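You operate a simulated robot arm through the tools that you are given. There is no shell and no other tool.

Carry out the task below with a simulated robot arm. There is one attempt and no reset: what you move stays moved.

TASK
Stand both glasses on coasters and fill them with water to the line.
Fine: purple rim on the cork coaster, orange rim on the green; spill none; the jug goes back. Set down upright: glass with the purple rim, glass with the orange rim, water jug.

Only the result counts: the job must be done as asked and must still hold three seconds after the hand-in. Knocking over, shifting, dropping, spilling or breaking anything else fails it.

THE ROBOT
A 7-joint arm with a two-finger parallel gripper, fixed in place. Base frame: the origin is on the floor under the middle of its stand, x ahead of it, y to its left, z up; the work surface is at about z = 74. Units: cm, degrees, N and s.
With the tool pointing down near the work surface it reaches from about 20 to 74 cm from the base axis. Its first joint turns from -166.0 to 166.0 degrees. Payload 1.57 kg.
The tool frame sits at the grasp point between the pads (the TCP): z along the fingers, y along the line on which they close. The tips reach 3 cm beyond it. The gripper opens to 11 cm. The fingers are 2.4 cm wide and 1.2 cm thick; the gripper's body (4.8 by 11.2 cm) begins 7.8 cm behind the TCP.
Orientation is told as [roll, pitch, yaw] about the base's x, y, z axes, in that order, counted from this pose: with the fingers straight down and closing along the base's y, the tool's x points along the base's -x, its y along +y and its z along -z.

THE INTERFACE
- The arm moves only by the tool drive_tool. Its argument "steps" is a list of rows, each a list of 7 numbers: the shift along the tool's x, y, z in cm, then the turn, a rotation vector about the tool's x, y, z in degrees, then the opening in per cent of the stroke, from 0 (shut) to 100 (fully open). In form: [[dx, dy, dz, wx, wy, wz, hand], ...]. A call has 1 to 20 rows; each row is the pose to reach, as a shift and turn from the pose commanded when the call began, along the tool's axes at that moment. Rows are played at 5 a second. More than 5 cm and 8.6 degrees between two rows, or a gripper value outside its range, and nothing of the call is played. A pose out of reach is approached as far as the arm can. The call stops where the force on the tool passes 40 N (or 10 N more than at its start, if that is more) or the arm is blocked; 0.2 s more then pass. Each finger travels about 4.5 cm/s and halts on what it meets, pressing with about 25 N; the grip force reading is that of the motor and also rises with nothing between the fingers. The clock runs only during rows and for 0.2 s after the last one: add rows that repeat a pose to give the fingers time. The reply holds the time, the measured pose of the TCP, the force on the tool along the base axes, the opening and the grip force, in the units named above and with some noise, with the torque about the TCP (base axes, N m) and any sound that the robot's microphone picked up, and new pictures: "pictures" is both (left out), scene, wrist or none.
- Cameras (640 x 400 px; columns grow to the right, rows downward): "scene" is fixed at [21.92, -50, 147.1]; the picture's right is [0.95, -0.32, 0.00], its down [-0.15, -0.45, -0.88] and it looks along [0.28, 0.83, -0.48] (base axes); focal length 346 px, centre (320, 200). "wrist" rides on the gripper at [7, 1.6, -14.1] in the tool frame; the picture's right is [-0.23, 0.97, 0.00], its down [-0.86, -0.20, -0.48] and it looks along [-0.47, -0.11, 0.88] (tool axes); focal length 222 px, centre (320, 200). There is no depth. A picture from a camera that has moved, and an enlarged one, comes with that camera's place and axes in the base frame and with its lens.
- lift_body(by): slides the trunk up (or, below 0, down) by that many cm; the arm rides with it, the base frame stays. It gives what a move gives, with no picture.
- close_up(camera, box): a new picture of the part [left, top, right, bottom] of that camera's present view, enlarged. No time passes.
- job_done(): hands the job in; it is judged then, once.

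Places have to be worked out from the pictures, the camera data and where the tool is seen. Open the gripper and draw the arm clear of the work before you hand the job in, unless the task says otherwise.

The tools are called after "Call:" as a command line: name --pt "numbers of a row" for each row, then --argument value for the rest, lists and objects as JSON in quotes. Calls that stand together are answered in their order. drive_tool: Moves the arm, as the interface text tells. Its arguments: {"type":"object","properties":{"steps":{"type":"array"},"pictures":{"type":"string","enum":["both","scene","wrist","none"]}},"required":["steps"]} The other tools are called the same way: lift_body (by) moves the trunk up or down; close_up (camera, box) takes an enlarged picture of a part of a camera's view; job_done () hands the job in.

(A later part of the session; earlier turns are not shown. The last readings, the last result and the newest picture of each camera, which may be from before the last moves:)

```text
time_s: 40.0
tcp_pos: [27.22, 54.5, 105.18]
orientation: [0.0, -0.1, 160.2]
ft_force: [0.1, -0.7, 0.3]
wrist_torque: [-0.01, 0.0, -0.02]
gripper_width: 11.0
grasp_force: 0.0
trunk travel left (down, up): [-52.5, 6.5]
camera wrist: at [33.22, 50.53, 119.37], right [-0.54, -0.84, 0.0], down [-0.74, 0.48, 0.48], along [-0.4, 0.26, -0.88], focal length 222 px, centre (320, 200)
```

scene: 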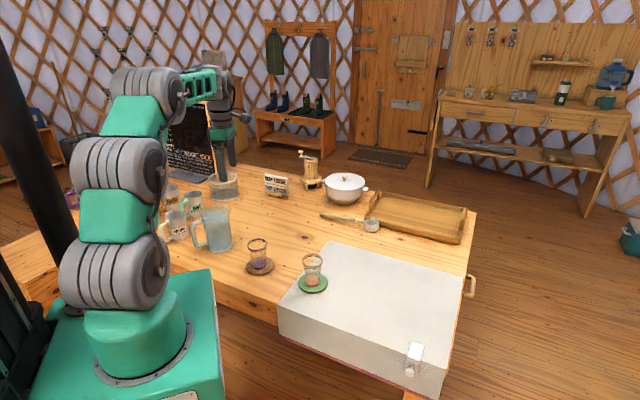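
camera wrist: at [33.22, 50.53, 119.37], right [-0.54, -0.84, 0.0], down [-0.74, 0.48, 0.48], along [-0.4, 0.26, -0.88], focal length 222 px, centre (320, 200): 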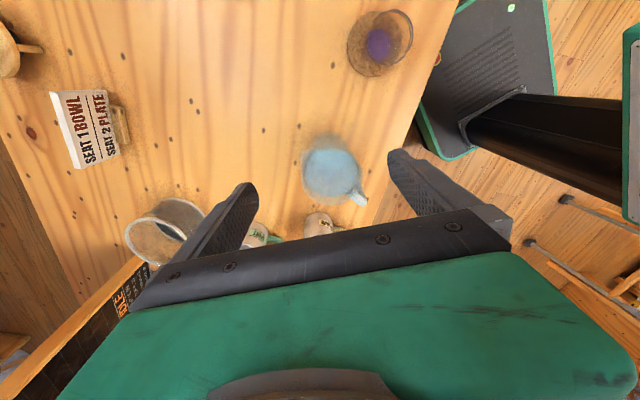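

Yaw +160 reached without trouble. Continue by another 30° to +190.

Call:
drive_tool --pt "0 0 0 0 0 -8 100" --pt "0 0 0 0 0 -16 100" --pt "0 0 0 0 0 -24 100" --pt "0 0 0 0 0 -30 100" --pt "0 0 0 0 0 -30 100" --pt "0 0 0 0 0 -30 100"

Call:
close_up --camera "wrist" --box '[260, 80, 420, 220]'

```text
time_s: 41.4
tcp_pos: [26.94, 54.51, 105.1]
orientation: [0.1, 0.0, -169.9]
ft_force: [-0.5, 0.4, 0.1]
wrist_torque: [-0.01, -0.02, 0.01]
gripper_width: 11.01
grasp_force: 0.1
trunk travel left (down, up): [-52.5, 6.5]
camera wrist: at [34.21, 54.08, 119.38], right [-0.05, -1.0, 0.0], down [-0.88, 0.05, 0.48], along [-0.48, 0.03, -0.88], focal length 222 px, centre (320, 200)
```

scene: 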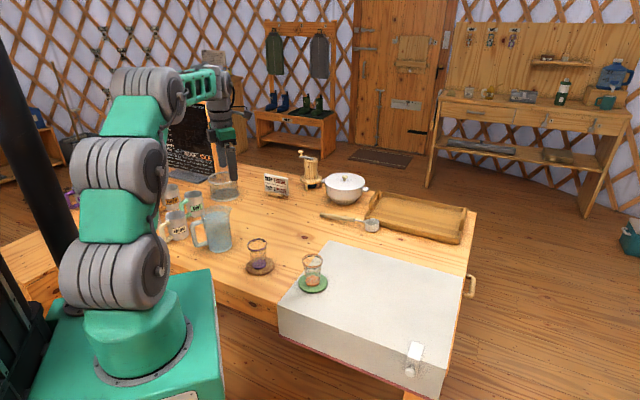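
wrist: 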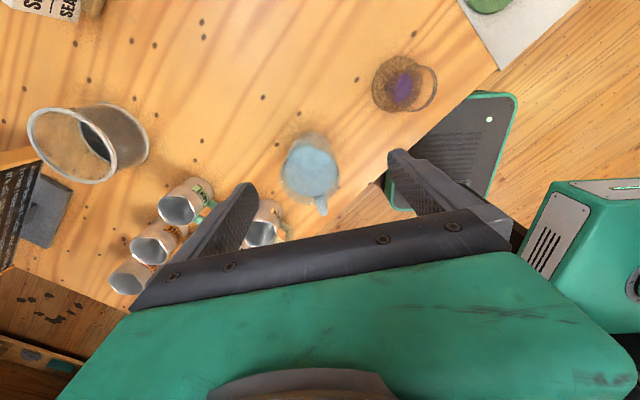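

```text
2.86 times, centred on (340, 150) of wrist
camera zoom: at [34.21, 54.08, 119.38], right [-0.05, -1.0, 0.0], down [-0.88, 0.05, 0.48], along [-0.48, 0.03, -0.88], focal length 635 px, centre (263, 343)
```

zoom: 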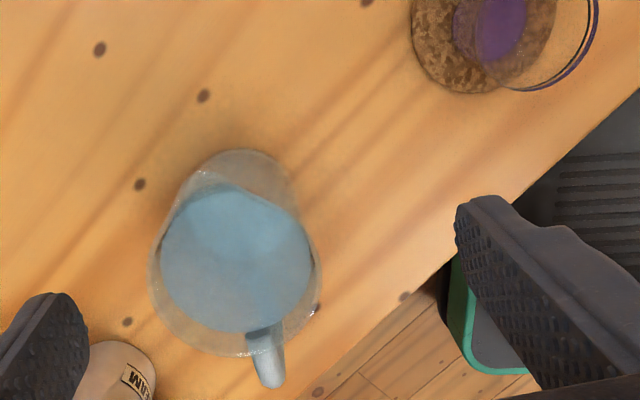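

Yaw +190 is reachable too. Now I'll measure the jug more precisely in the scene view: rim, spout lip and water level.

Call:
close_up --camera "scene" --box '[186, 195, 242, 255]'

Call:
close_up --camera "scene" --box '[242, 232, 282, 278]'

```text
6.67 times, centred on (214, 225) of scene
camera zoom: at [21.92, -50.0, 147.1], right [0.95, -0.32, 0.0], down [-0.15, -0.45, -0.88], along [0.28, 0.83, -0.48], focal length 2304 px, centre (1027, 33)
```

zoom: 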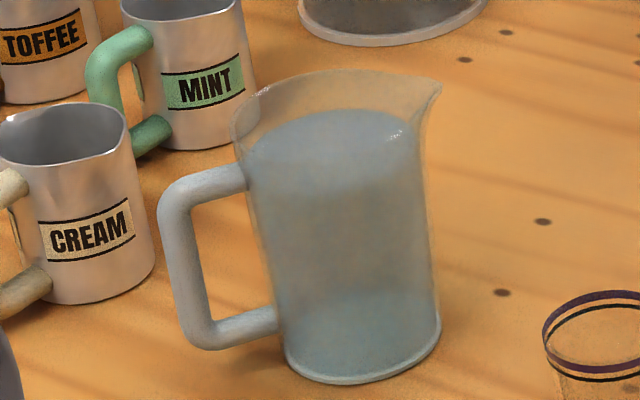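

```text
8.70 times, centred on (262, 255) of scene
camera zoom: at [21.92, -50.0, 147.1], right [0.95, -0.32, 0.0], down [-0.15, -0.45, -0.88], along [0.28, 0.83, -0.48], focal length 3006 px, centre (824, -278)
```

zoom: 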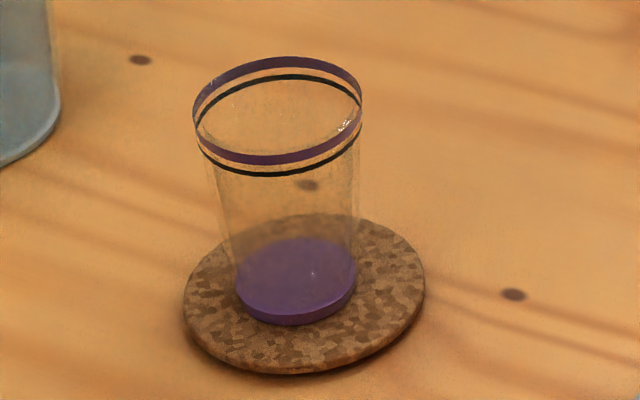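

Jug height to the lip ≈13.8 cm, lip ≈6.2 cm from the axis, water ≈2.2 cm below the rim. Before picking it up I'll rehearse the pouring attitude empty: swing yaw back to 40° (spout would point inward) over a spot beyond the cork glass, staying high.

Call:
drive_tool --pt "0.55 0.5 0.2 0 0 8 100" --pt "1.1 1.0 0.5 0 0 16 100" --pt "1.65 1.55 0.8 0 0 24 100" --pt "2.2 2.1 1.0 0 0 32 100" --pt "2.7 2.6 1.3 0 0 40 100" --pt "3.3 3.1 1.6 0 0 48 100" --pt "3.8 3.7 1.8 0 0 56 100" --pt "4.4 4.2 2.1 0 0 64 100" --pt "4.9 4.7 2.4 0 0 72 100" --pt "5.5 5.2 2.6 0 0 80 100" --pt "6.0 5.8 2.9 0 0 88 100" --pt "6.6 6.3 3.1 0 0 96 100" --pt "7.1 6.8 3.4 0 0 104 100" --pt "7.7 7.3 3.7 0 0 112 100" --pt "8.2 7.9 3.9 0 0 120 100" --pt "8.8 8.4 4.2 0 0 128 100" --pt "9.3 8.9 4.5 0 0 136 100" --pt "9.9 9.4 4.7 0 0 144 100" --pt "10.4 9.9 5 0 0 150 100" --pt "10.4 9.9 5 0 0 150 100"

```text
time_s: 45.6
tcp_pos: [38.94, 46.5, 100.03]
orientation: [0.0, 0.0, 39.8]
ft_force: [0.3, -0.2, -0.4]
wrist_torque: [-0.03, -0.01, 0.01]
gripper_width: 10.98
grasp_force: 0.0
trunk travel left (down, up): [-52.5, 6.5]
camera wrist: at [32.69, 43.23, 114.3], right [-0.45, 0.89, 0.0], down [0.78, 0.4, 0.48], along [0.43, 0.22, -0.88], focal length 222 px, centre (320, 200)
```

scene: 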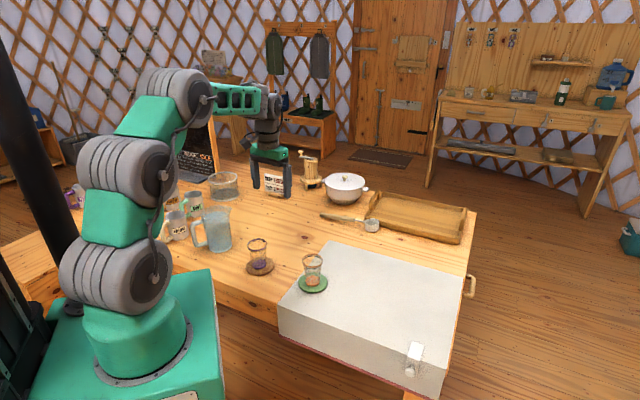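
wrist: 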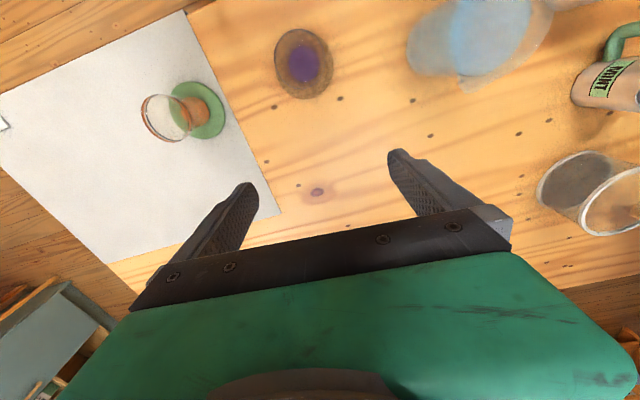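

Yaw 40 is fine. Now rehearse the tilt (wy to -58°) while lowering to z≈90, still well above the glass.

Call:
drive_tool --pt "0 0 1.2 0 -8 0 100" --pt "0 0 2.5 0 -16 0 100" --pt "0 0 3.8 0 -24 0 100" --pt "0 0 5 0 -32 0 100" --pt "0 0 6.2 0 -40 0 100" --pt "0 0 7.5 0 -48 0 100" --pt "0 0 8.8 0 -54 0 100" --pt "0 0 10 0 -58 0 100" --pt "0 0 10 0 -58 0 100" --pt "0 0 10 0 -58 0 100"

```text
time_s: 47.8
tcp_pos: [38.95, 46.58, 90.11]
orientation: [0.0, -57.9, 40.0]
ft_force: [-0.2, -0.5, 0.2]
wrist_torque: [0.03, -0.01, 0.03]
gripper_width: 10.98
grasp_force: 0.1
trunk travel left (down, up): [-52.5, 6.5]
camera wrist: at [26.0, 37.62, 91.84], right [-0.53, 0.82, 0.19], down [0.16, -0.12, 0.98], along [0.83, 0.55, -0.07], focal length 222 px, centre (320, 200)
```

scene: 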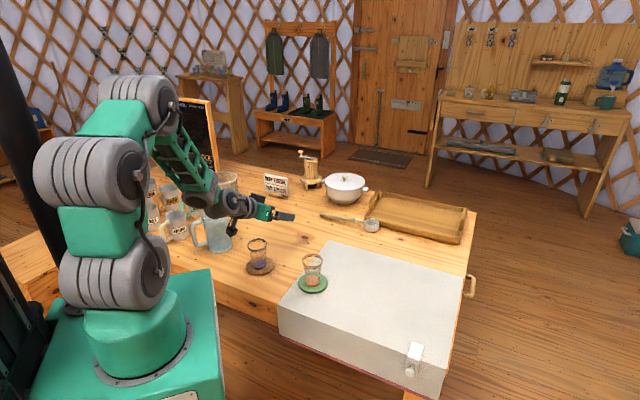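
wrist: 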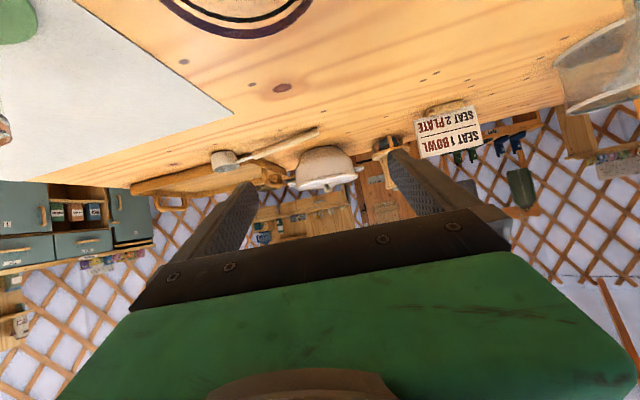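

The tilted pose is reachable and the scene camera keeps a clear view of the glass. I'll un-tilt while rising.

Call:
drive_tool --pt "-1.6 0 -1 0 8 0 100" --pt "-3.2 0 -2 0 16 0 100" --pt "-4.8 0 -3 0 24 0 100" --pt "-6.4 0 -4 0 32 0 100" --pt "-8 0 -5 0 40 0 100" --pt "-9.2 0 -5.7 0 48 0 100" --pt "-10.2 0 -6.4 0 56 0 100" --pt "-10.2 0 -6.4 0 58 0 100" --pt "-10.2 0 -6.4 0 58 0 100" --pictures "none"

```text
time_s: 49.8
tcp_pos: [38.95, 46.51, 102.16]
orientation: [0.1, 0.0, 40.0]
ft_force: [0.4, 0.6, 0.6]
wrist_torque: [0.02, -0.01, 0.05]
gripper_width: 11.01
grasp_force: 0.1
trunk travel left (down, up): [-52.5, 6.5]
```

Back upright. Now swing to yaw 190 above the jug at (20.3, 56.5), z≈100.

Call:
drive_tool --pt "0.4 1.0 0 0 0 -8 100" --pt "0.8 2.1 0 0 0 -16 100" --pt "1.25 3.1 0 0 0 -24 100" --pt "1.65 4.1 0 0 0 -32 100" --pt "2.1 5.2 0 0 0 -40 100" --pt "2.5 6.2 0 0 0 -48 100" --pt "2.9 7.2 0 0 0 -56 100" --pt "3.3 8.3 0 0 0 -64 100" --pt "3.7 9.3 0 0 0 -72 100" --pt "4.1 10.3 0 0 0 -80 100" --pt "4.6 11.4 0 0 0 -88 100" --pt "5 12.4 0 0 0 -96 100" --pt "5.4 13.4 0 0 0 -104 100" --pt "5.8 14.5 0 0 0 -112 100" --pt "6.2 15.5 0 0 0 -120 100" --pt "6.6 16.5 0 0 0 -128 100" --pt "7 17.6 0.5 0 0 -136 100" --pt "7.5 18.6 1 0 0 -144 100" --pt "7.86 19.65 2 0 0 -150 100" --pt "7.86 19.65 2 0 0 -150 100"

Call:
close_up --camera "wrist" --box '[240, 80, 420, 230]'

```text
time_s: 54.0
tcp_pos: [20.35, 56.64, 100.16]
orientation: [0.0, 0.0, -169.9]
ft_force: [0.9, -0.3, 0.6]
wrist_torque: [-0.02, 0.01, 0.0]
gripper_width: 11.0
grasp_force: 0.1
trunk travel left (down, up): [-52.5, 6.5]
camera wrist: at [27.64, 56.2, 114.42], right [-0.05, -1.0, 0.0], down [-0.88, 0.05, 0.48], along [-0.48, 0.03, -0.88], focal length 222 px, centre (320, 200)
```

scene: 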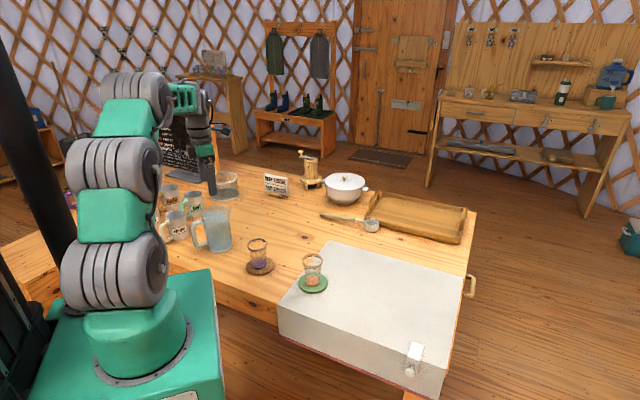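
wrist: 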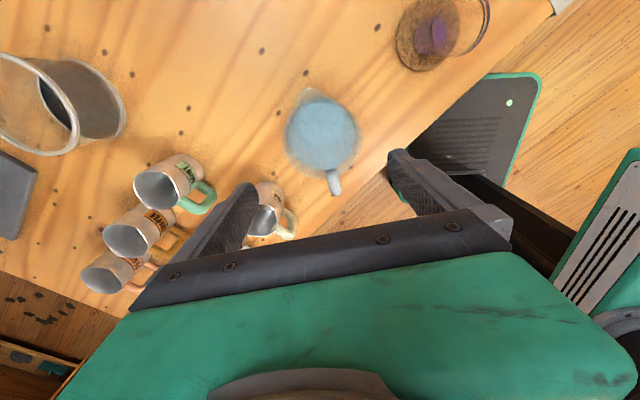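

```text
2.67 times, centred on (330, 155) of wrist
camera zoom: at [27.64, 56.2, 114.42], right [-0.05, -1.0, 0.0], down [-0.88, 0.05, 0.48], along [-0.48, 0.03, -0.88], focal length 592 px, centre (293, 320)
```

zoom: 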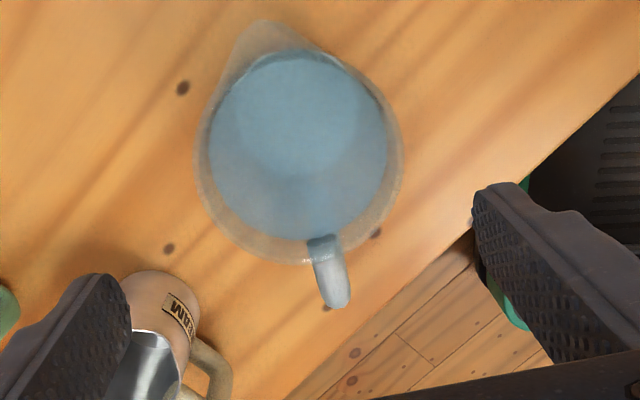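

From the two opposite views the jug axis averages (20.8, 56.45) and its spout points at ≈11°, matching the tool's yaw. I'll shift 0.45 along tool x and descend to just above the rim to check centring.

Call:
drive_tool --pt "0.2 0.1 2 0 0 0 100" --pt "0.45 0.15 4.5 0 0 0 100" --pt "0.45 0.15 6.5 0 0 0 100" --pt "0.45 0.15 8 0 0 0 100" --pt "0.45 0.15 8.3 0 0 0 100" --pt "0.45 0.15 8.3 0 0 0 100"

Call:
close_up --camera "scene" --box '[180, 160, 260, 260]'

Call:
close_up --camera "wrist" --box '[220, 80, 460, 230]'

```text
time_s: 55.4
tcp_pos: [20.93, 56.4, 91.82]
orientation: [-0.1, 0.1, -169.9]
ft_force: [-0.6, -0.2, -0.2]
wrist_torque: [-0.02, 0.01, 0.02]
gripper_width: 11.01
grasp_force: 0.1
trunk travel left (down, up): [-52.5, 6.5]
camera wrist: at [28.1, 56.07, 106.11], right [-0.05, -1.0, 0.0], down [-0.88, 0.05, 0.48], along [-0.48, 0.03, -0.88], focal length 222 px, centre (320, 200)
```

scene: 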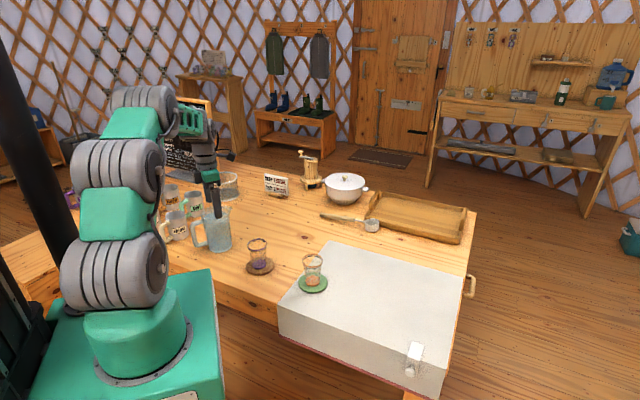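
wrist: 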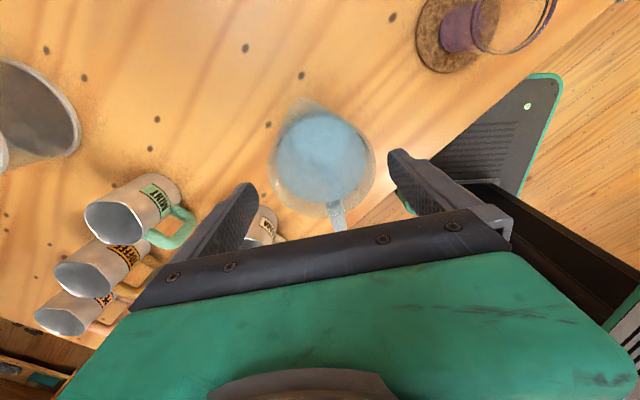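

```text
4.00 times, centred on (220, 210) of scene
camera zoom: at [21.92, -50.0, 147.1], right [0.95, -0.32, 0.0], down [-0.15, -0.45, -0.88], along [0.28, 0.83, -0.48], focal length 1383 px, centre (720, 160)
```

zoom: 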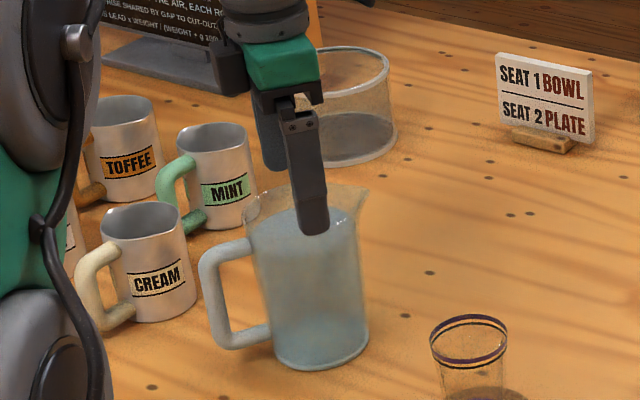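

```text
2.67 times, centred on (340, 155) of wrist
camera zoom: at [28.1, 56.07, 106.11], right [-0.05, -1.0, 0.0], down [-0.88, 0.05, 0.48], along [-0.48, 0.03, -0.88], focal length 592 px, centre (267, 320)
```

zoom: 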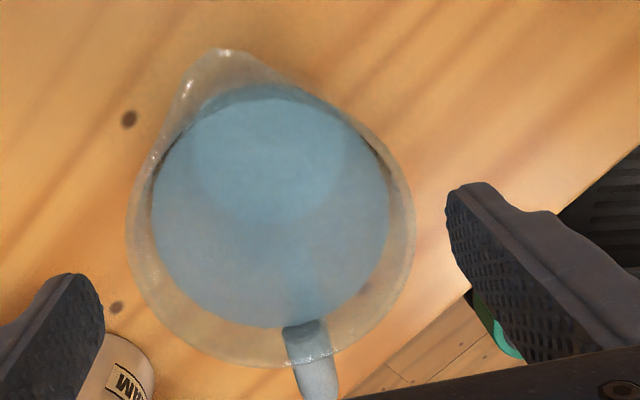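

Fingers straddle the rim with ~1 cm on each side, aligned to within 0.2 cm. I'll descend slowly to z≈81.8, so the hand stays about 1.5–2 cm above the rim.

Call:
drive_tool --pt "0 0 1.5 0 0 0 100" --pt "0 0 3 0 0 0 100" --pt "0 0 4.5 0 0 0 100" --pt "0 0 6 0 0 0 100" --pt "0 0 7.5 0 0 0 100" --pt "0 0 9 0 0 0 100" --pt "0 0 9.5 0 0 0 100" --pt "0 0 9.5 0 0 0 100"

Call:
close_up --camera "scene" --box '[180, 180, 260, 260]'

Call:
close_up --camera "wrist" --box '[220, 80, 460, 230]'

```text
time_s: 57.2
tcp_pos: [20.76, 56.46, 82.44]
orientation: [0.0, 0.0, -170.1]
ft_force: [-0.3, -0.4, -0.1]
wrist_torque: [-0.03, -0.03, -0.01]
gripper_width: 11.01
grasp_force: 0.1
trunk travel left (down, up): [-52.5, 6.5]
camera wrist: at [28.01, 55.94, 96.65], right [-0.05, -1.0, 0.0], down [-0.88, 0.05, 0.48], along [-0.48, 0.03, -0.88], focal length 222 px, centre (320, 200)
```

scene: 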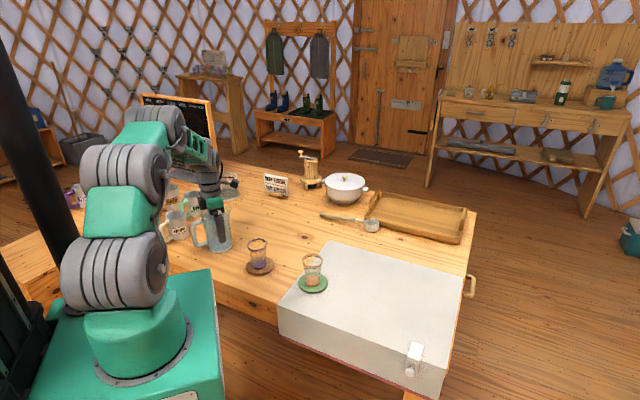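
wrist: 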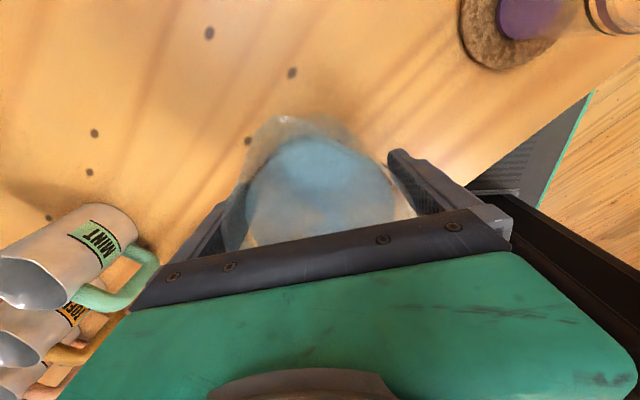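

```text
5.00 times, centred on (220, 220) of scene
camera zoom: at [21.92, -50.0, 147.1], right [0.95, -0.32, 0.0], down [-0.15, -0.45, -0.88], along [0.28, 0.83, -0.48], focal length 1728 px, centre (820, 100)
```

zoom: 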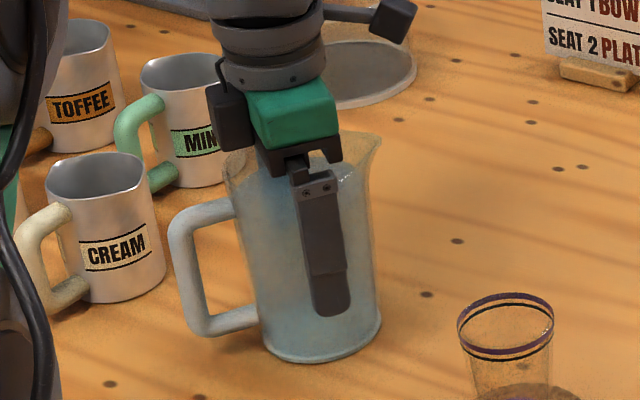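

```text
2.67 times, centred on (340, 155) of wrist
camera zoom: at [28.01, 55.94, 96.65], right [-0.05, -1.0, 0.0], down [-0.88, 0.05, 0.48], along [-0.48, 0.03, -0.88], focal length 592 px, centre (267, 320)
```

zoom: 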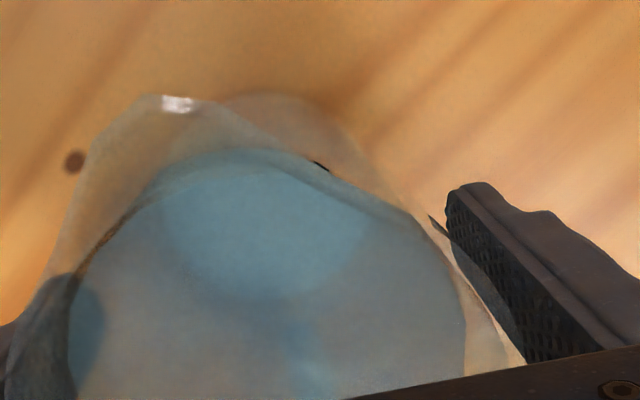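

The jug sits between the fingers with the hand above the rim. I'll drop 0.3 cm more and close in small stages.

Call:
drive_tool --pt "0 0 0.3 0 0 0 100" --pt "0 0 0.3 0 0 0 95" --pt "0 0 0.3 0 0 0 91" --pt "0 0 0.3 0 0 0 87" --pt "0 0 0.3 0 0 0 83" --pt "0 0 0.3 0 0 0 79" --pt "0 0 0.3 0 0 0 74" --pt "0 0 0.3 0 0 0 70" --pt "0 0 0.3 0 0 0 70" --pt "0 0 0.3 0 0 0 70"

Call:
close_up --camera "scene" --box '[180, 180, 260, 260]'

```text
time_s: 59.4
tcp_pos: [20.95, 56.47, 82.18]
orientation: [-0.1, 0.0, -170.0]
ft_force: [0.6, -2.9, 0.0]
wrist_torque: [0.1, 0.03, -0.02]
gripper_width: 9.22
grasp_force: 25.0
trunk travel left (down, up): [-52.5, 6.5]
camera wrist: at [28.05, 56.01, 96.33], right [-0.05, -1.0, 0.0], down [-0.88, 0.05, 0.48], along [-0.48, 0.03, -0.88], focal length 222 px, centre (320, 200)
```

scene: 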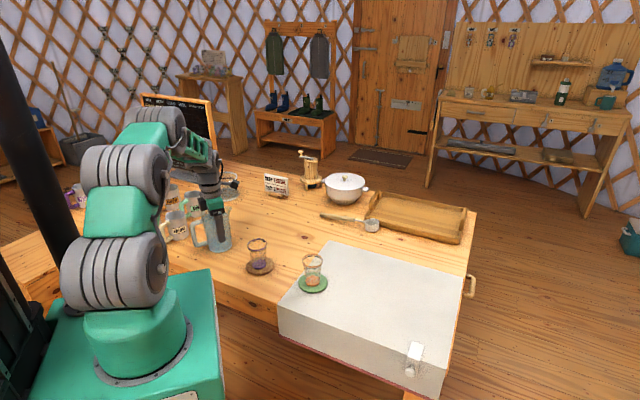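
wrist: 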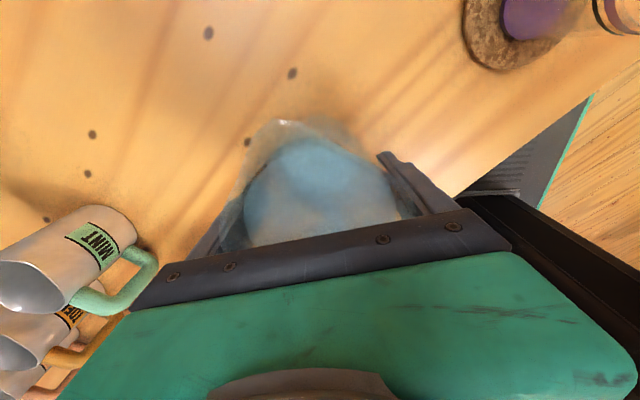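

```text
5.00 times, centred on (220, 220) of scene
camera zoom: at [21.92, -50.0, 147.1], right [0.95, -0.32, 0.0], down [-0.15, -0.45, -0.88], along [0.28, 0.83, -0.48], focal length 1728 px, centre (820, 100)
```

zoom: 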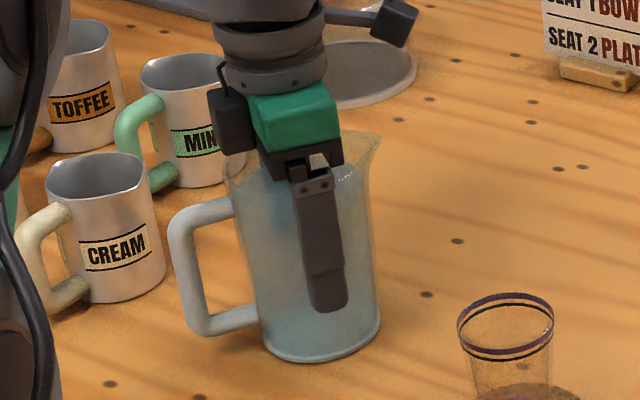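

Gripped at 9.22 cm, 25 N. I'll lift slowly 2 cm and check the weight and that nothing slips.

Call:
drive_tool --pt "0 0 -0.2 0 0 0 70" --pt "0 0 -0.5 0 0 0 70" --pt "0 0 -1 0 0 0 70" --pt "0 0 -1.5 0 0 0 70" --pt "0 0 -2 0 0 0 70" --pt "0 0 -2 0 0 0 70" --pt "0 0 -2 0 0 0 70"

Call:
close_up --camera "scene" --box '[180, 180, 260, 260]'

```text
time_s: 61.0
tcp_pos: [20.71, 56.45, 83.93]
orientation: [0.0, 0.0, -170.0]
ft_force: [-0.5, -0.5, -6.5]
wrist_torque: [-0.01, 0.0, -0.03]
gripper_width: 9.2
grasp_force: 25.5
trunk travel left (down, up): [-52.5, 6.5]
camera wrist: at [28.01, 56.08, 98.24], right [-0.05, -1.0, 0.0], down [-0.88, 0.05, 0.48], along [-0.48, 0.03, -0.88], focal length 222 px, centre (320, 200)
```

scene: 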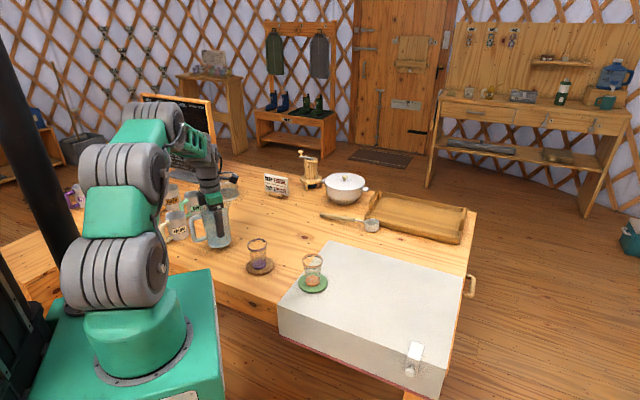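
wrist: 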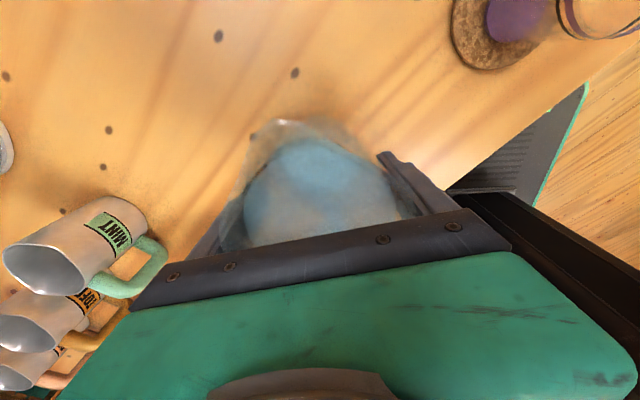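

```text
5.00 times, centred on (220, 220) of scene
camera zoom: at [21.92, -50.0, 147.1], right [0.95, -0.32, 0.0], down [-0.15, -0.45, -0.88], along [0.28, 0.83, -0.48], focal length 1728 px, centre (820, 100)
```

zoom: 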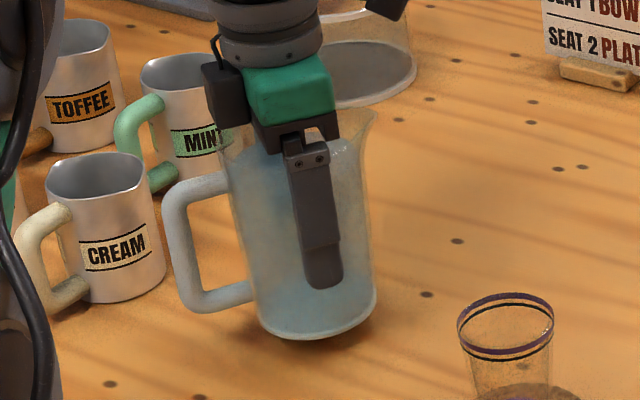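

The jug hangs level; total weight ≈6.5 N. I'll lift it gently to z≈97 so its bottom clears the glasses.

Call:
drive_tool --pt "0 0 -0.7 0 0 0 70" --pt "0 0 -2 0 0 0 70" --pt "0 0 -3.6 0 0 0 70" --pt "0 0 -5.4 0 0 0 70" --pt "0 0 -7.2 0 0 0 70" --pt "0 0 -9 0 0 0 70" --pt "0 0 -10.6 0 0 0 70" --pt "0 0 -12 0 0 0 70" --pt "0 0 -12.8 0 0 0 70" --pt "0 0 -13 0 0 0 70" --pt "0 0 -13 0 0 0 70"

```text
time_s: 63.4
tcp_pos: [20.81, 56.48, 97.09]
orientation: [0.0, 0.0, -170.1]
ft_force: [-0.2, -0.2, -7.4]
wrist_torque: [-0.04, 0.0, -0.05]
gripper_width: 9.22
grasp_force: 24.7
trunk travel left (down, up): [-52.5, 6.5]
camera wrist: at [28.15, 56.0, 111.31], right [-0.05, -1.0, 0.0], down [-0.88, 0.05, 0.48], along [-0.48, 0.03, -0.88], focal length 222 px, centre (320, 200)
```

scene: 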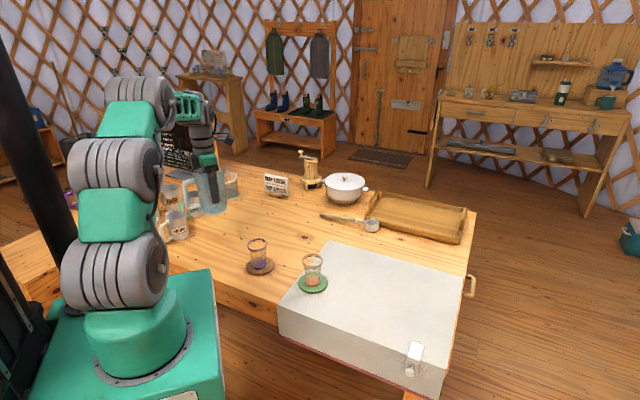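
wrist: 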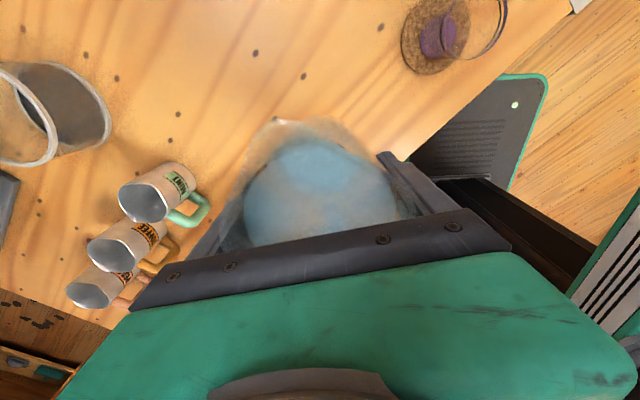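

Still level and steady. Now carry it slowly toward the pouring station beyond the purple glass, turning yaw from 190° to 40° so the spout faces inward.

Call:
drive_tool --pt "0.4 0.4 0 0 0 4 70" --pt "1.0 1.0 0 0 0 11 70" --pt "1.8 1.75 0 0 0 19 70" --pt "2.6 2.5 0 0 0 27 70" --pt "3.4 3.3 0 0 0 35 70" --pt "4.2 4.1 0 0 0 43 70" --pt "5.0 4.9 0 0 0 51 70" --pt "5.8 5.6 0 0 0 59 70" --pt "6.6 6.4 0 0 0 67 70" --pt "7.4 7.2 0 0 0 75 70" --pt "8.2 8.0 0 0 0 83 70" --pt "9.0 8.8 0 0 0 91 70" --pt "9.8 9.5 0 0 0 99 70" --pt "10.6 10.3 0 0 0 107 70" --pt "11.4 11.1 0 0 0 115 70" --pt "12.2 11.9 0 0 0 123 70" --pt "13.0 12.7 0 0 0 131 70" --pt "13.7 13.4 0 0 0 139 70" --pt "14.2 13.9 0 0 0 146 70" --pt "14.47 14.13 0 0 0 150 70"

```text
time_s: 67.6
tcp_pos: [37.58, 45.14, 96.95]
orientation: [0.0, -0.1, 39.9]
ft_force: [0.4, -0.7, -8.0]
wrist_torque: [0.01, 0.0, -0.03]
gripper_width: 9.19
grasp_force: 24.8
trunk travel left (down, up): [-52.5, 6.5]
camera wrist: at [31.29, 41.85, 111.16], right [-0.45, 0.89, 0.0], down [0.78, 0.4, 0.48], along [0.43, 0.22, -0.88], focal length 222 px, centre (320, 200)
```

scene: 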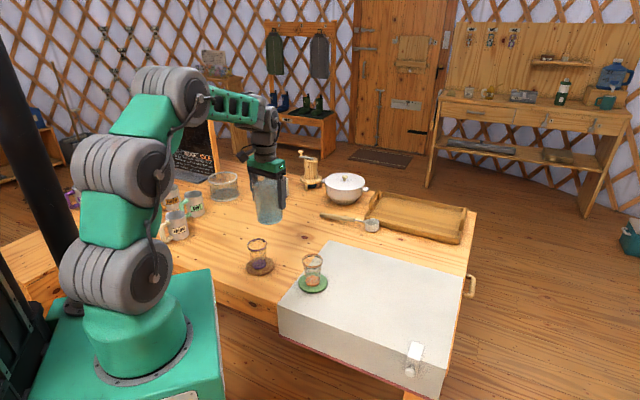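
wrist: 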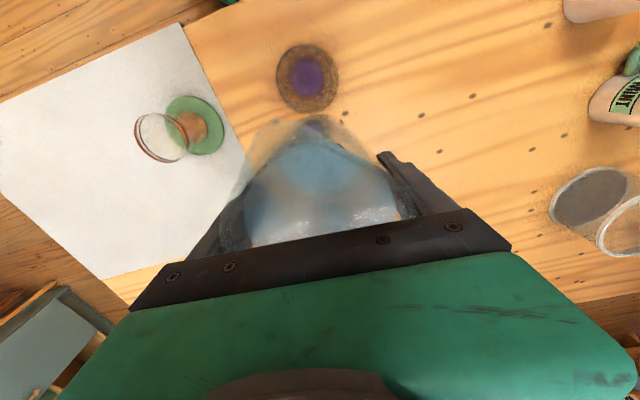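

The purple glass centre reads ≈(32.0, 40.35) and the lip is at tool (6.0, 0, -5.7). I'll tilt to 15° (below pouring angle) and lower so the lip hangs ~4.5 cm above the rim, 1.3 cm short of the glass centre.

Call:
drive_tool --pt "-0.2 0 0.5 0 -2 0 70" --pt "-0.5 0 1.5 0 -5 0 70" --pt "-0.8 0 2.8 0 -8 0 70" --pt "-1.0 0 4.2 0 -11 0 70" --pt "-1.2 0 5.6 0 -13.5 0 70" --pt "-1.26 0 7 0 -15 0 70" --pt "-1.26 0 8.2 0 -15 0 70" --pt "-1.26 0 9 0 -15 0 70" --pt "-1.26 0 9 0 -15 0 70"

Call:
close_up --camera "scene" --box '[230, 190, 320, 280]'

Call:
close_up --camera "wrist" --box '[220, 20, 420, 220]'

```text
time_s: 69.6
tcp_pos: [38.56, 45.89, 88.02]
orientation: [0.1, -15.0, 40.0]
ft_force: [0.3, -0.4, -6.7]
wrist_torque: [-0.01, -0.01, -0.02]
gripper_width: 9.2
grasp_force: 25.4
trunk travel left (down, up): [-52.5, 6.5]
camera wrist: at [29.64, 40.45, 100.08], right [-0.46, 0.89, 0.06], down [0.67, 0.3, 0.68], along [0.59, 0.35, -0.73], focal length 222 px, centre (320, 200)
```

scene: 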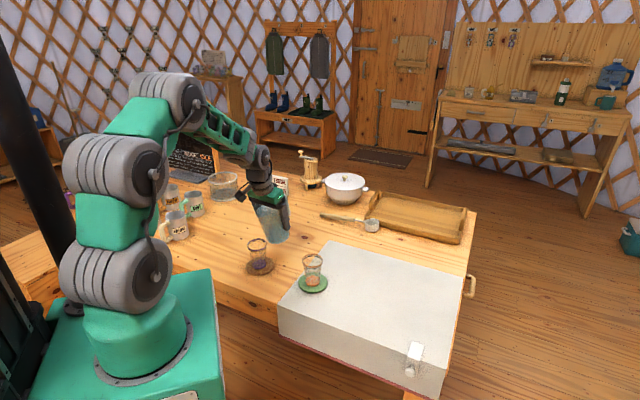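
wrist: 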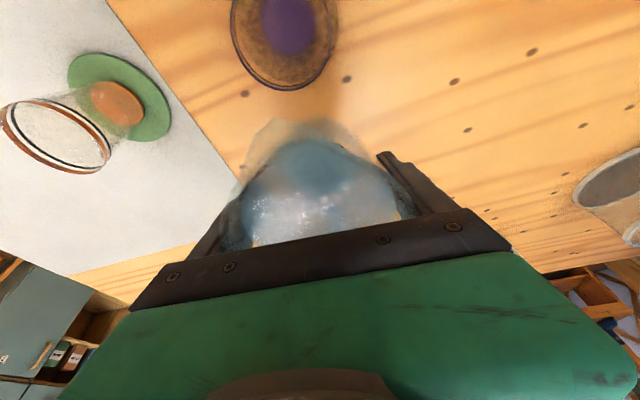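

```text
4.44 times, centred on (275, 235) of scene
camera zoom: at [21.92, -50.0, 147.1], right [0.95, -0.32, 0.0], down [-0.15, -0.45, -0.88], along [0.28, 0.83, -0.48], focal length 1536 px, centre (520, 44)
```

zoom: 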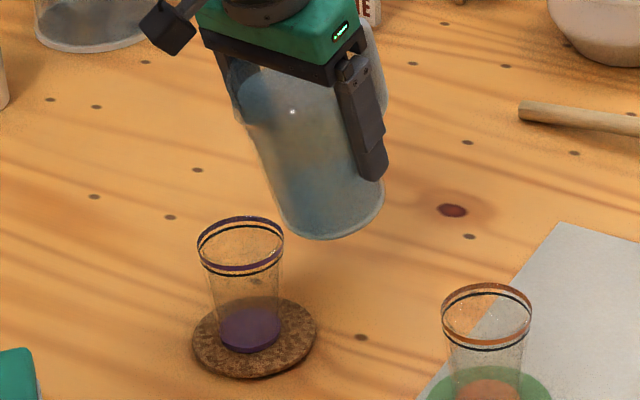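

```text
2.00 times, centred on (320, 120) of wrist
camera zoom: at [29.64, 40.45, 100.08], right [-0.46, 0.89, 0.06], down [0.67, 0.3, 0.68], along [0.59, 0.35, -0.73], focal length 444 px, centre (320, 360)
```

zoom: 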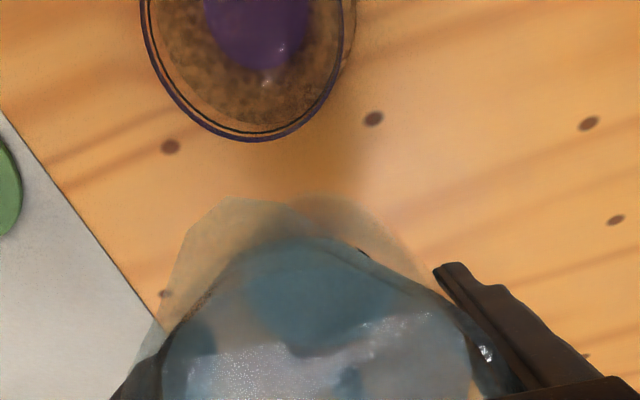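

Lip at ≈(33.2, 41.0), about 1.5 cm short of the glass centre and laterally on line. I'll lower straight down 4 cm, keeping the 15° tilt.

Call:
drive_tool --pt "0.26 0 0.97 0 0 0 70" --pt "0.52 0 1.93 0 0 0 70" --pt "0.78 0 2.9 0 0 0 70" --pt "1.0 0 3.7 0 0 0 70" --pt "1.06 0 3.96 0 0 0 70" --pt "1.06 0 3.96 0 0 0 70"

Call:
close_up --camera "scene" --box '[230, 200, 310, 280]'

Call:
close_up --camera "wrist" --box '[220, 0, 420, 200]'

```text
time_s: 71.0
tcp_pos: [38.4, 45.9, 84.0]
orientation: [0.0, -15.0, 40.0]
ft_force: [-0.5, 0.7, -7.5]
wrist_torque: [-0.02, 0.0, -0.02]
gripper_width: 9.22
grasp_force: 25.3
trunk travel left (down, up): [-52.5, 6.5]
camera wrist: at [29.6, 40.48, 95.93], right [-0.46, 0.89, 0.06], down [0.67, 0.3, 0.68], along [0.59, 0.35, -0.73], focal length 222 px, centre (320, 200)
```

scene: 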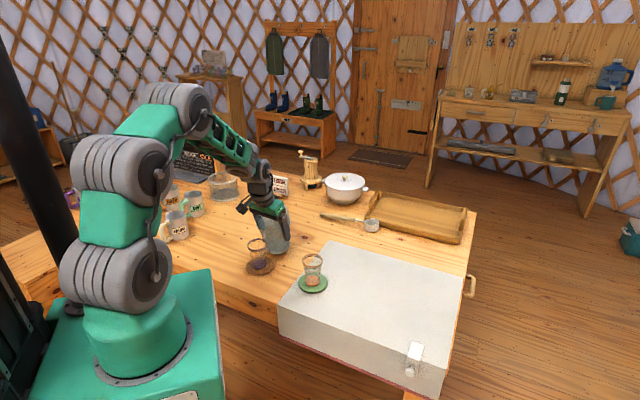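
wrist: 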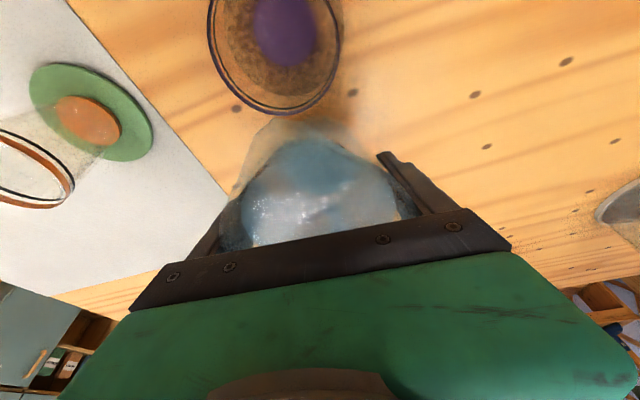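

```text
5.00 times, centred on (270, 240) of scene
camera zoom: at [21.92, -50.0, 147.1], right [0.95, -0.32, 0.0], down [-0.15, -0.45, -0.88], along [0.28, 0.83, -0.48], focal length 1728 px, centre (570, 0)
```

zoom: 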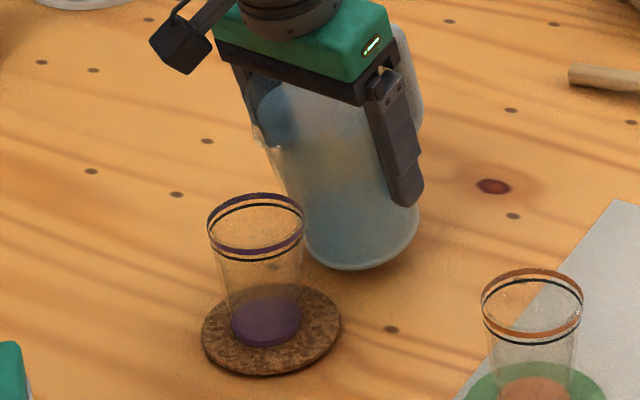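

```text
2.00 times, centred on (320, 100) of wrist
camera zoom: at [29.6, 40.48, 95.93], right [-0.46, 0.89, 0.06], down [0.67, 0.3, 0.68], along [0.59, 0.35, -0.73], focal length 444 px, centre (320, 400)
```

zoom: 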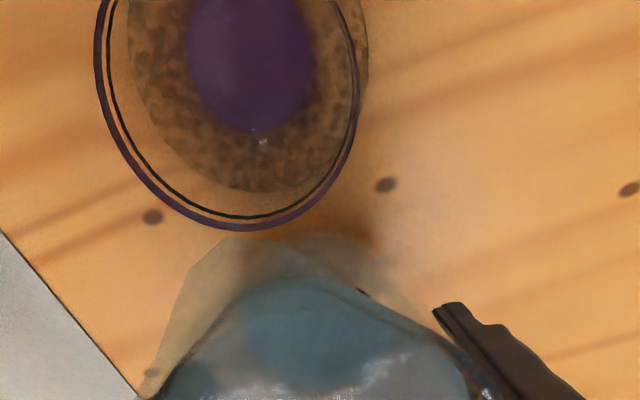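

The lip's drop point falls inside the rim, about 1.4 cm from its near edge. I'll rotate about the lip in 1° rows to 18° and look for first flow.

Call:
drive_tool --pt "-0.098 0 -0.106 0 -1 0 70" --pt "-0.194 0 -0.213 0 -2 0 70" --pt "-0.288 0 -0.322 0 -3 0 70" --pt "-0.288 0 -0.322 0 -3 0 70"

Call:
close_up --camera "scene" --box '[230, 200, 310, 280]'

Call:
close_up --camera "wrist" --box '[220, 0, 420, 200]'

```text
time_s: 72.0
tcp_pos: [38.63, 46.09, 84.23]
orientation: [0.0, -17.9, 40.0]
ft_force: [-0.2, -0.2, -7.0]
wrist_torque: [-0.02, -0.02, 0.01]
gripper_width: 9.21
grasp_force: 25.4
trunk travel left (down, up): [-52.5, 6.5]
camera wrist: at [29.27, 40.19, 95.66], right [-0.46, 0.89, 0.07], down [0.64, 0.28, 0.72], along [0.62, 0.38, -0.69], focal length 222 px, centre (320, 200)
```

scene: 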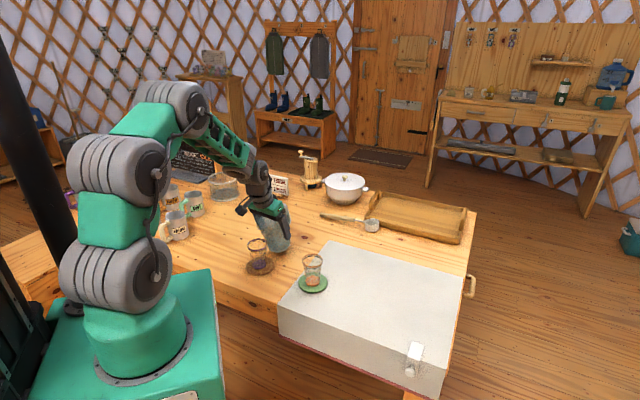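
wrist: 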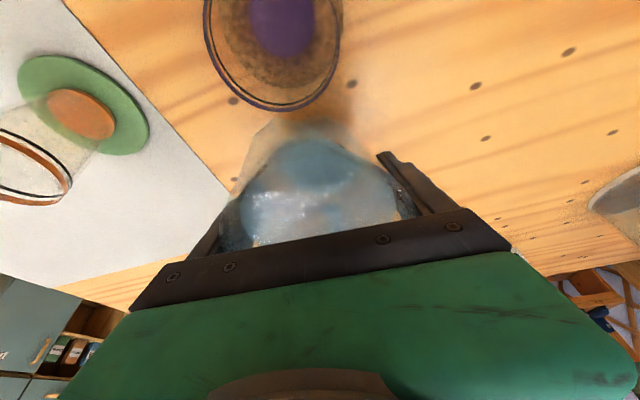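

```text
5.00 times, centred on (270, 240) of scene
camera zoom: at [21.92, -50.0, 147.1], right [0.95, -0.32, 0.0], down [-0.15, -0.45, -0.88], along [0.28, 0.83, -0.48], focal length 1728 px, centre (570, 0)
```

zoom: 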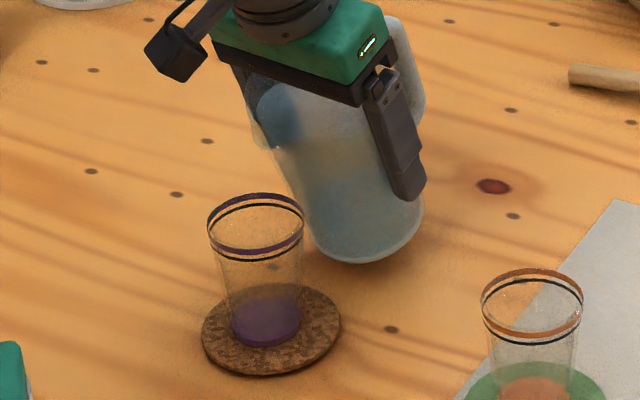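

```text
2.00 times, centred on (320, 100) of wrist
camera zoom: at [29.27, 40.19, 95.66], right [-0.46, 0.89, 0.07], down [0.64, 0.28, 0.72], along [0.62, 0.38, -0.69], focal length 444 px, centre (320, 400)
```

zoom: 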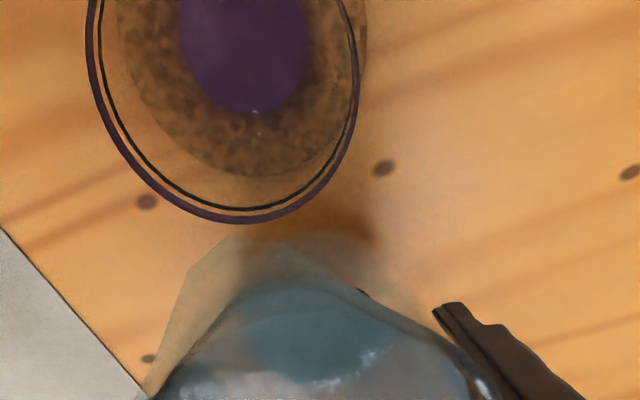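

No flow at 18° yet. Continue 2° at a time, checking both views.

Call:
drive_tool --pt "-0.098 0 -0.106 0 -1 0 70" --pt "-0.194 0 -0.213 0 -2 0 70" --pt "-0.194 0 -0.213 0 -2 0 70" --pt "-0.194 0 -0.213 0 -2 0 70" --pictures "none"

Call:
close_up --camera "scene" --box '[230, 200, 310, 280]'

Call:
close_up --camera "wrist" --box '[220, 0, 420, 200]'

```text
time_s: 73.0
tcp_pos: [38.8, 46.19, 84.61]
orientation: [0.0, -20.0, 39.9]
ft_force: [-0.2, 0.3, -6.4]
wrist_torque: [-0.02, 0.03, -0.01]
gripper_width: 9.19
grasp_force: 25.2
trunk travel left (down, up): [-52.5, 6.5]
```

```text
5.00 times, centred on (270, 240) of scene
camera zoom: at [21.92, -50.0, 147.1], right [0.95, -0.32, 0.0], down [-0.15, -0.45, -0.88], along [0.28, 0.83, -0.48], focal length 1728 px, centre (570, 0)
```

zoom: 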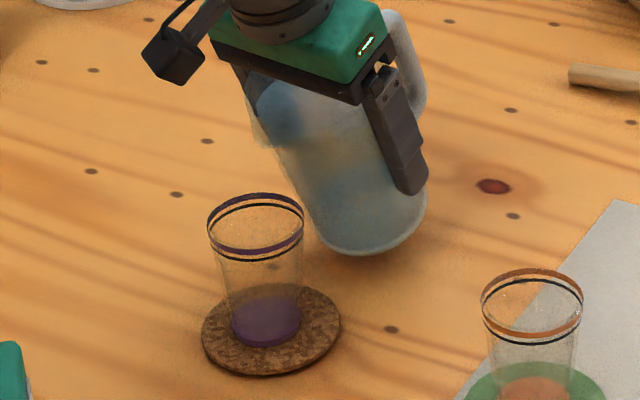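

```text
2.00 times, centred on (320, 100) of wrist
camera zoom: at [29.12, 40.02, 95.6], right [-0.46, 0.88, 0.08], down [0.62, 0.26, 0.74], along [0.64, 0.39, -0.67], focal length 444 px, centre (320, 400)
```

zoom: 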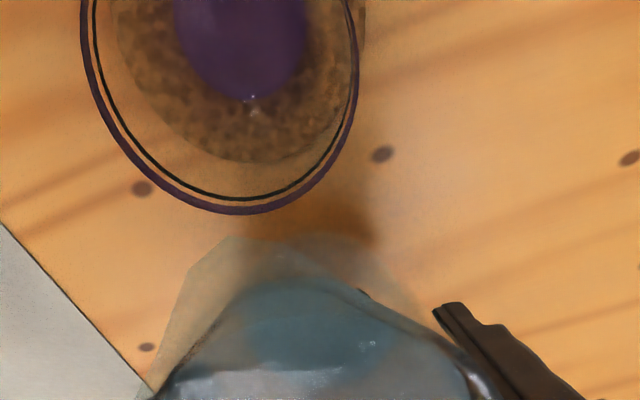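

Still no stream at 20°. Continue in 2° steps.

Call:
drive_tool --pt "-0.098 0 -0.106 0 -1 0 70" --pt "-0.194 0 -0.213 0 -2 0 70" --pt "-0.194 0 -0.213 0 -2 0 70" --pt "-0.194 0 -0.213 0 -2 0 70" --pictures "none"

Call:
close_up --camera "scene" --box '[230, 200, 310, 280]'

Call:
close_up --camera "wrist" --box '[220, 0, 420, 200]'

```text
time_s: 74.0
tcp_pos: [38.69, 46.16, 84.84]
orientation: [0.1, -22.1, 40.0]
ft_force: [-0.5, -0.7, -7.4]
wrist_torque: [0.01, -0.01, -0.04]
gripper_width: 9.17
grasp_force: 25.1
trunk travel left (down, up): [-52.5, 6.5]
```

```text
5.00 times, centred on (270, 240) of scene
camera zoom: at [21.92, -50.0, 147.1], right [0.95, -0.32, 0.0], down [-0.15, -0.45, -0.88], along [0.28, 0.83, -0.48], focal length 1728 px, centre (570, 0)
```

zoom: 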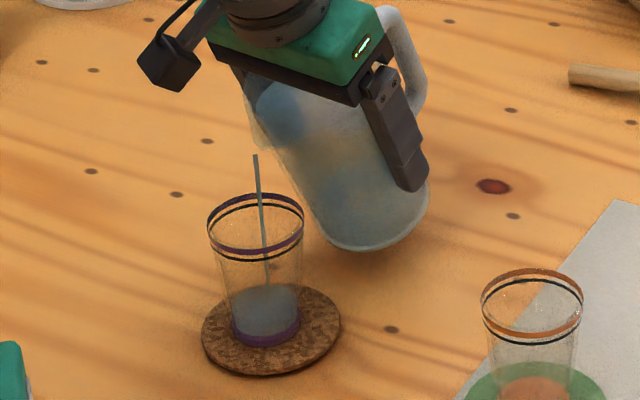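

```text
2.00 times, centred on (320, 100) of wrist
camera zoom: at [28.84, 39.76, 95.41], right [-0.46, 0.88, 0.08], down [0.6, 0.24, 0.76], along [0.65, 0.41, -0.64], focal length 444 px, centre (320, 400)
```

zoom: 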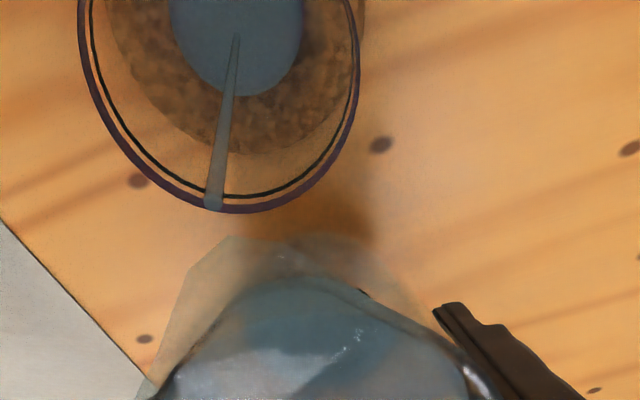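

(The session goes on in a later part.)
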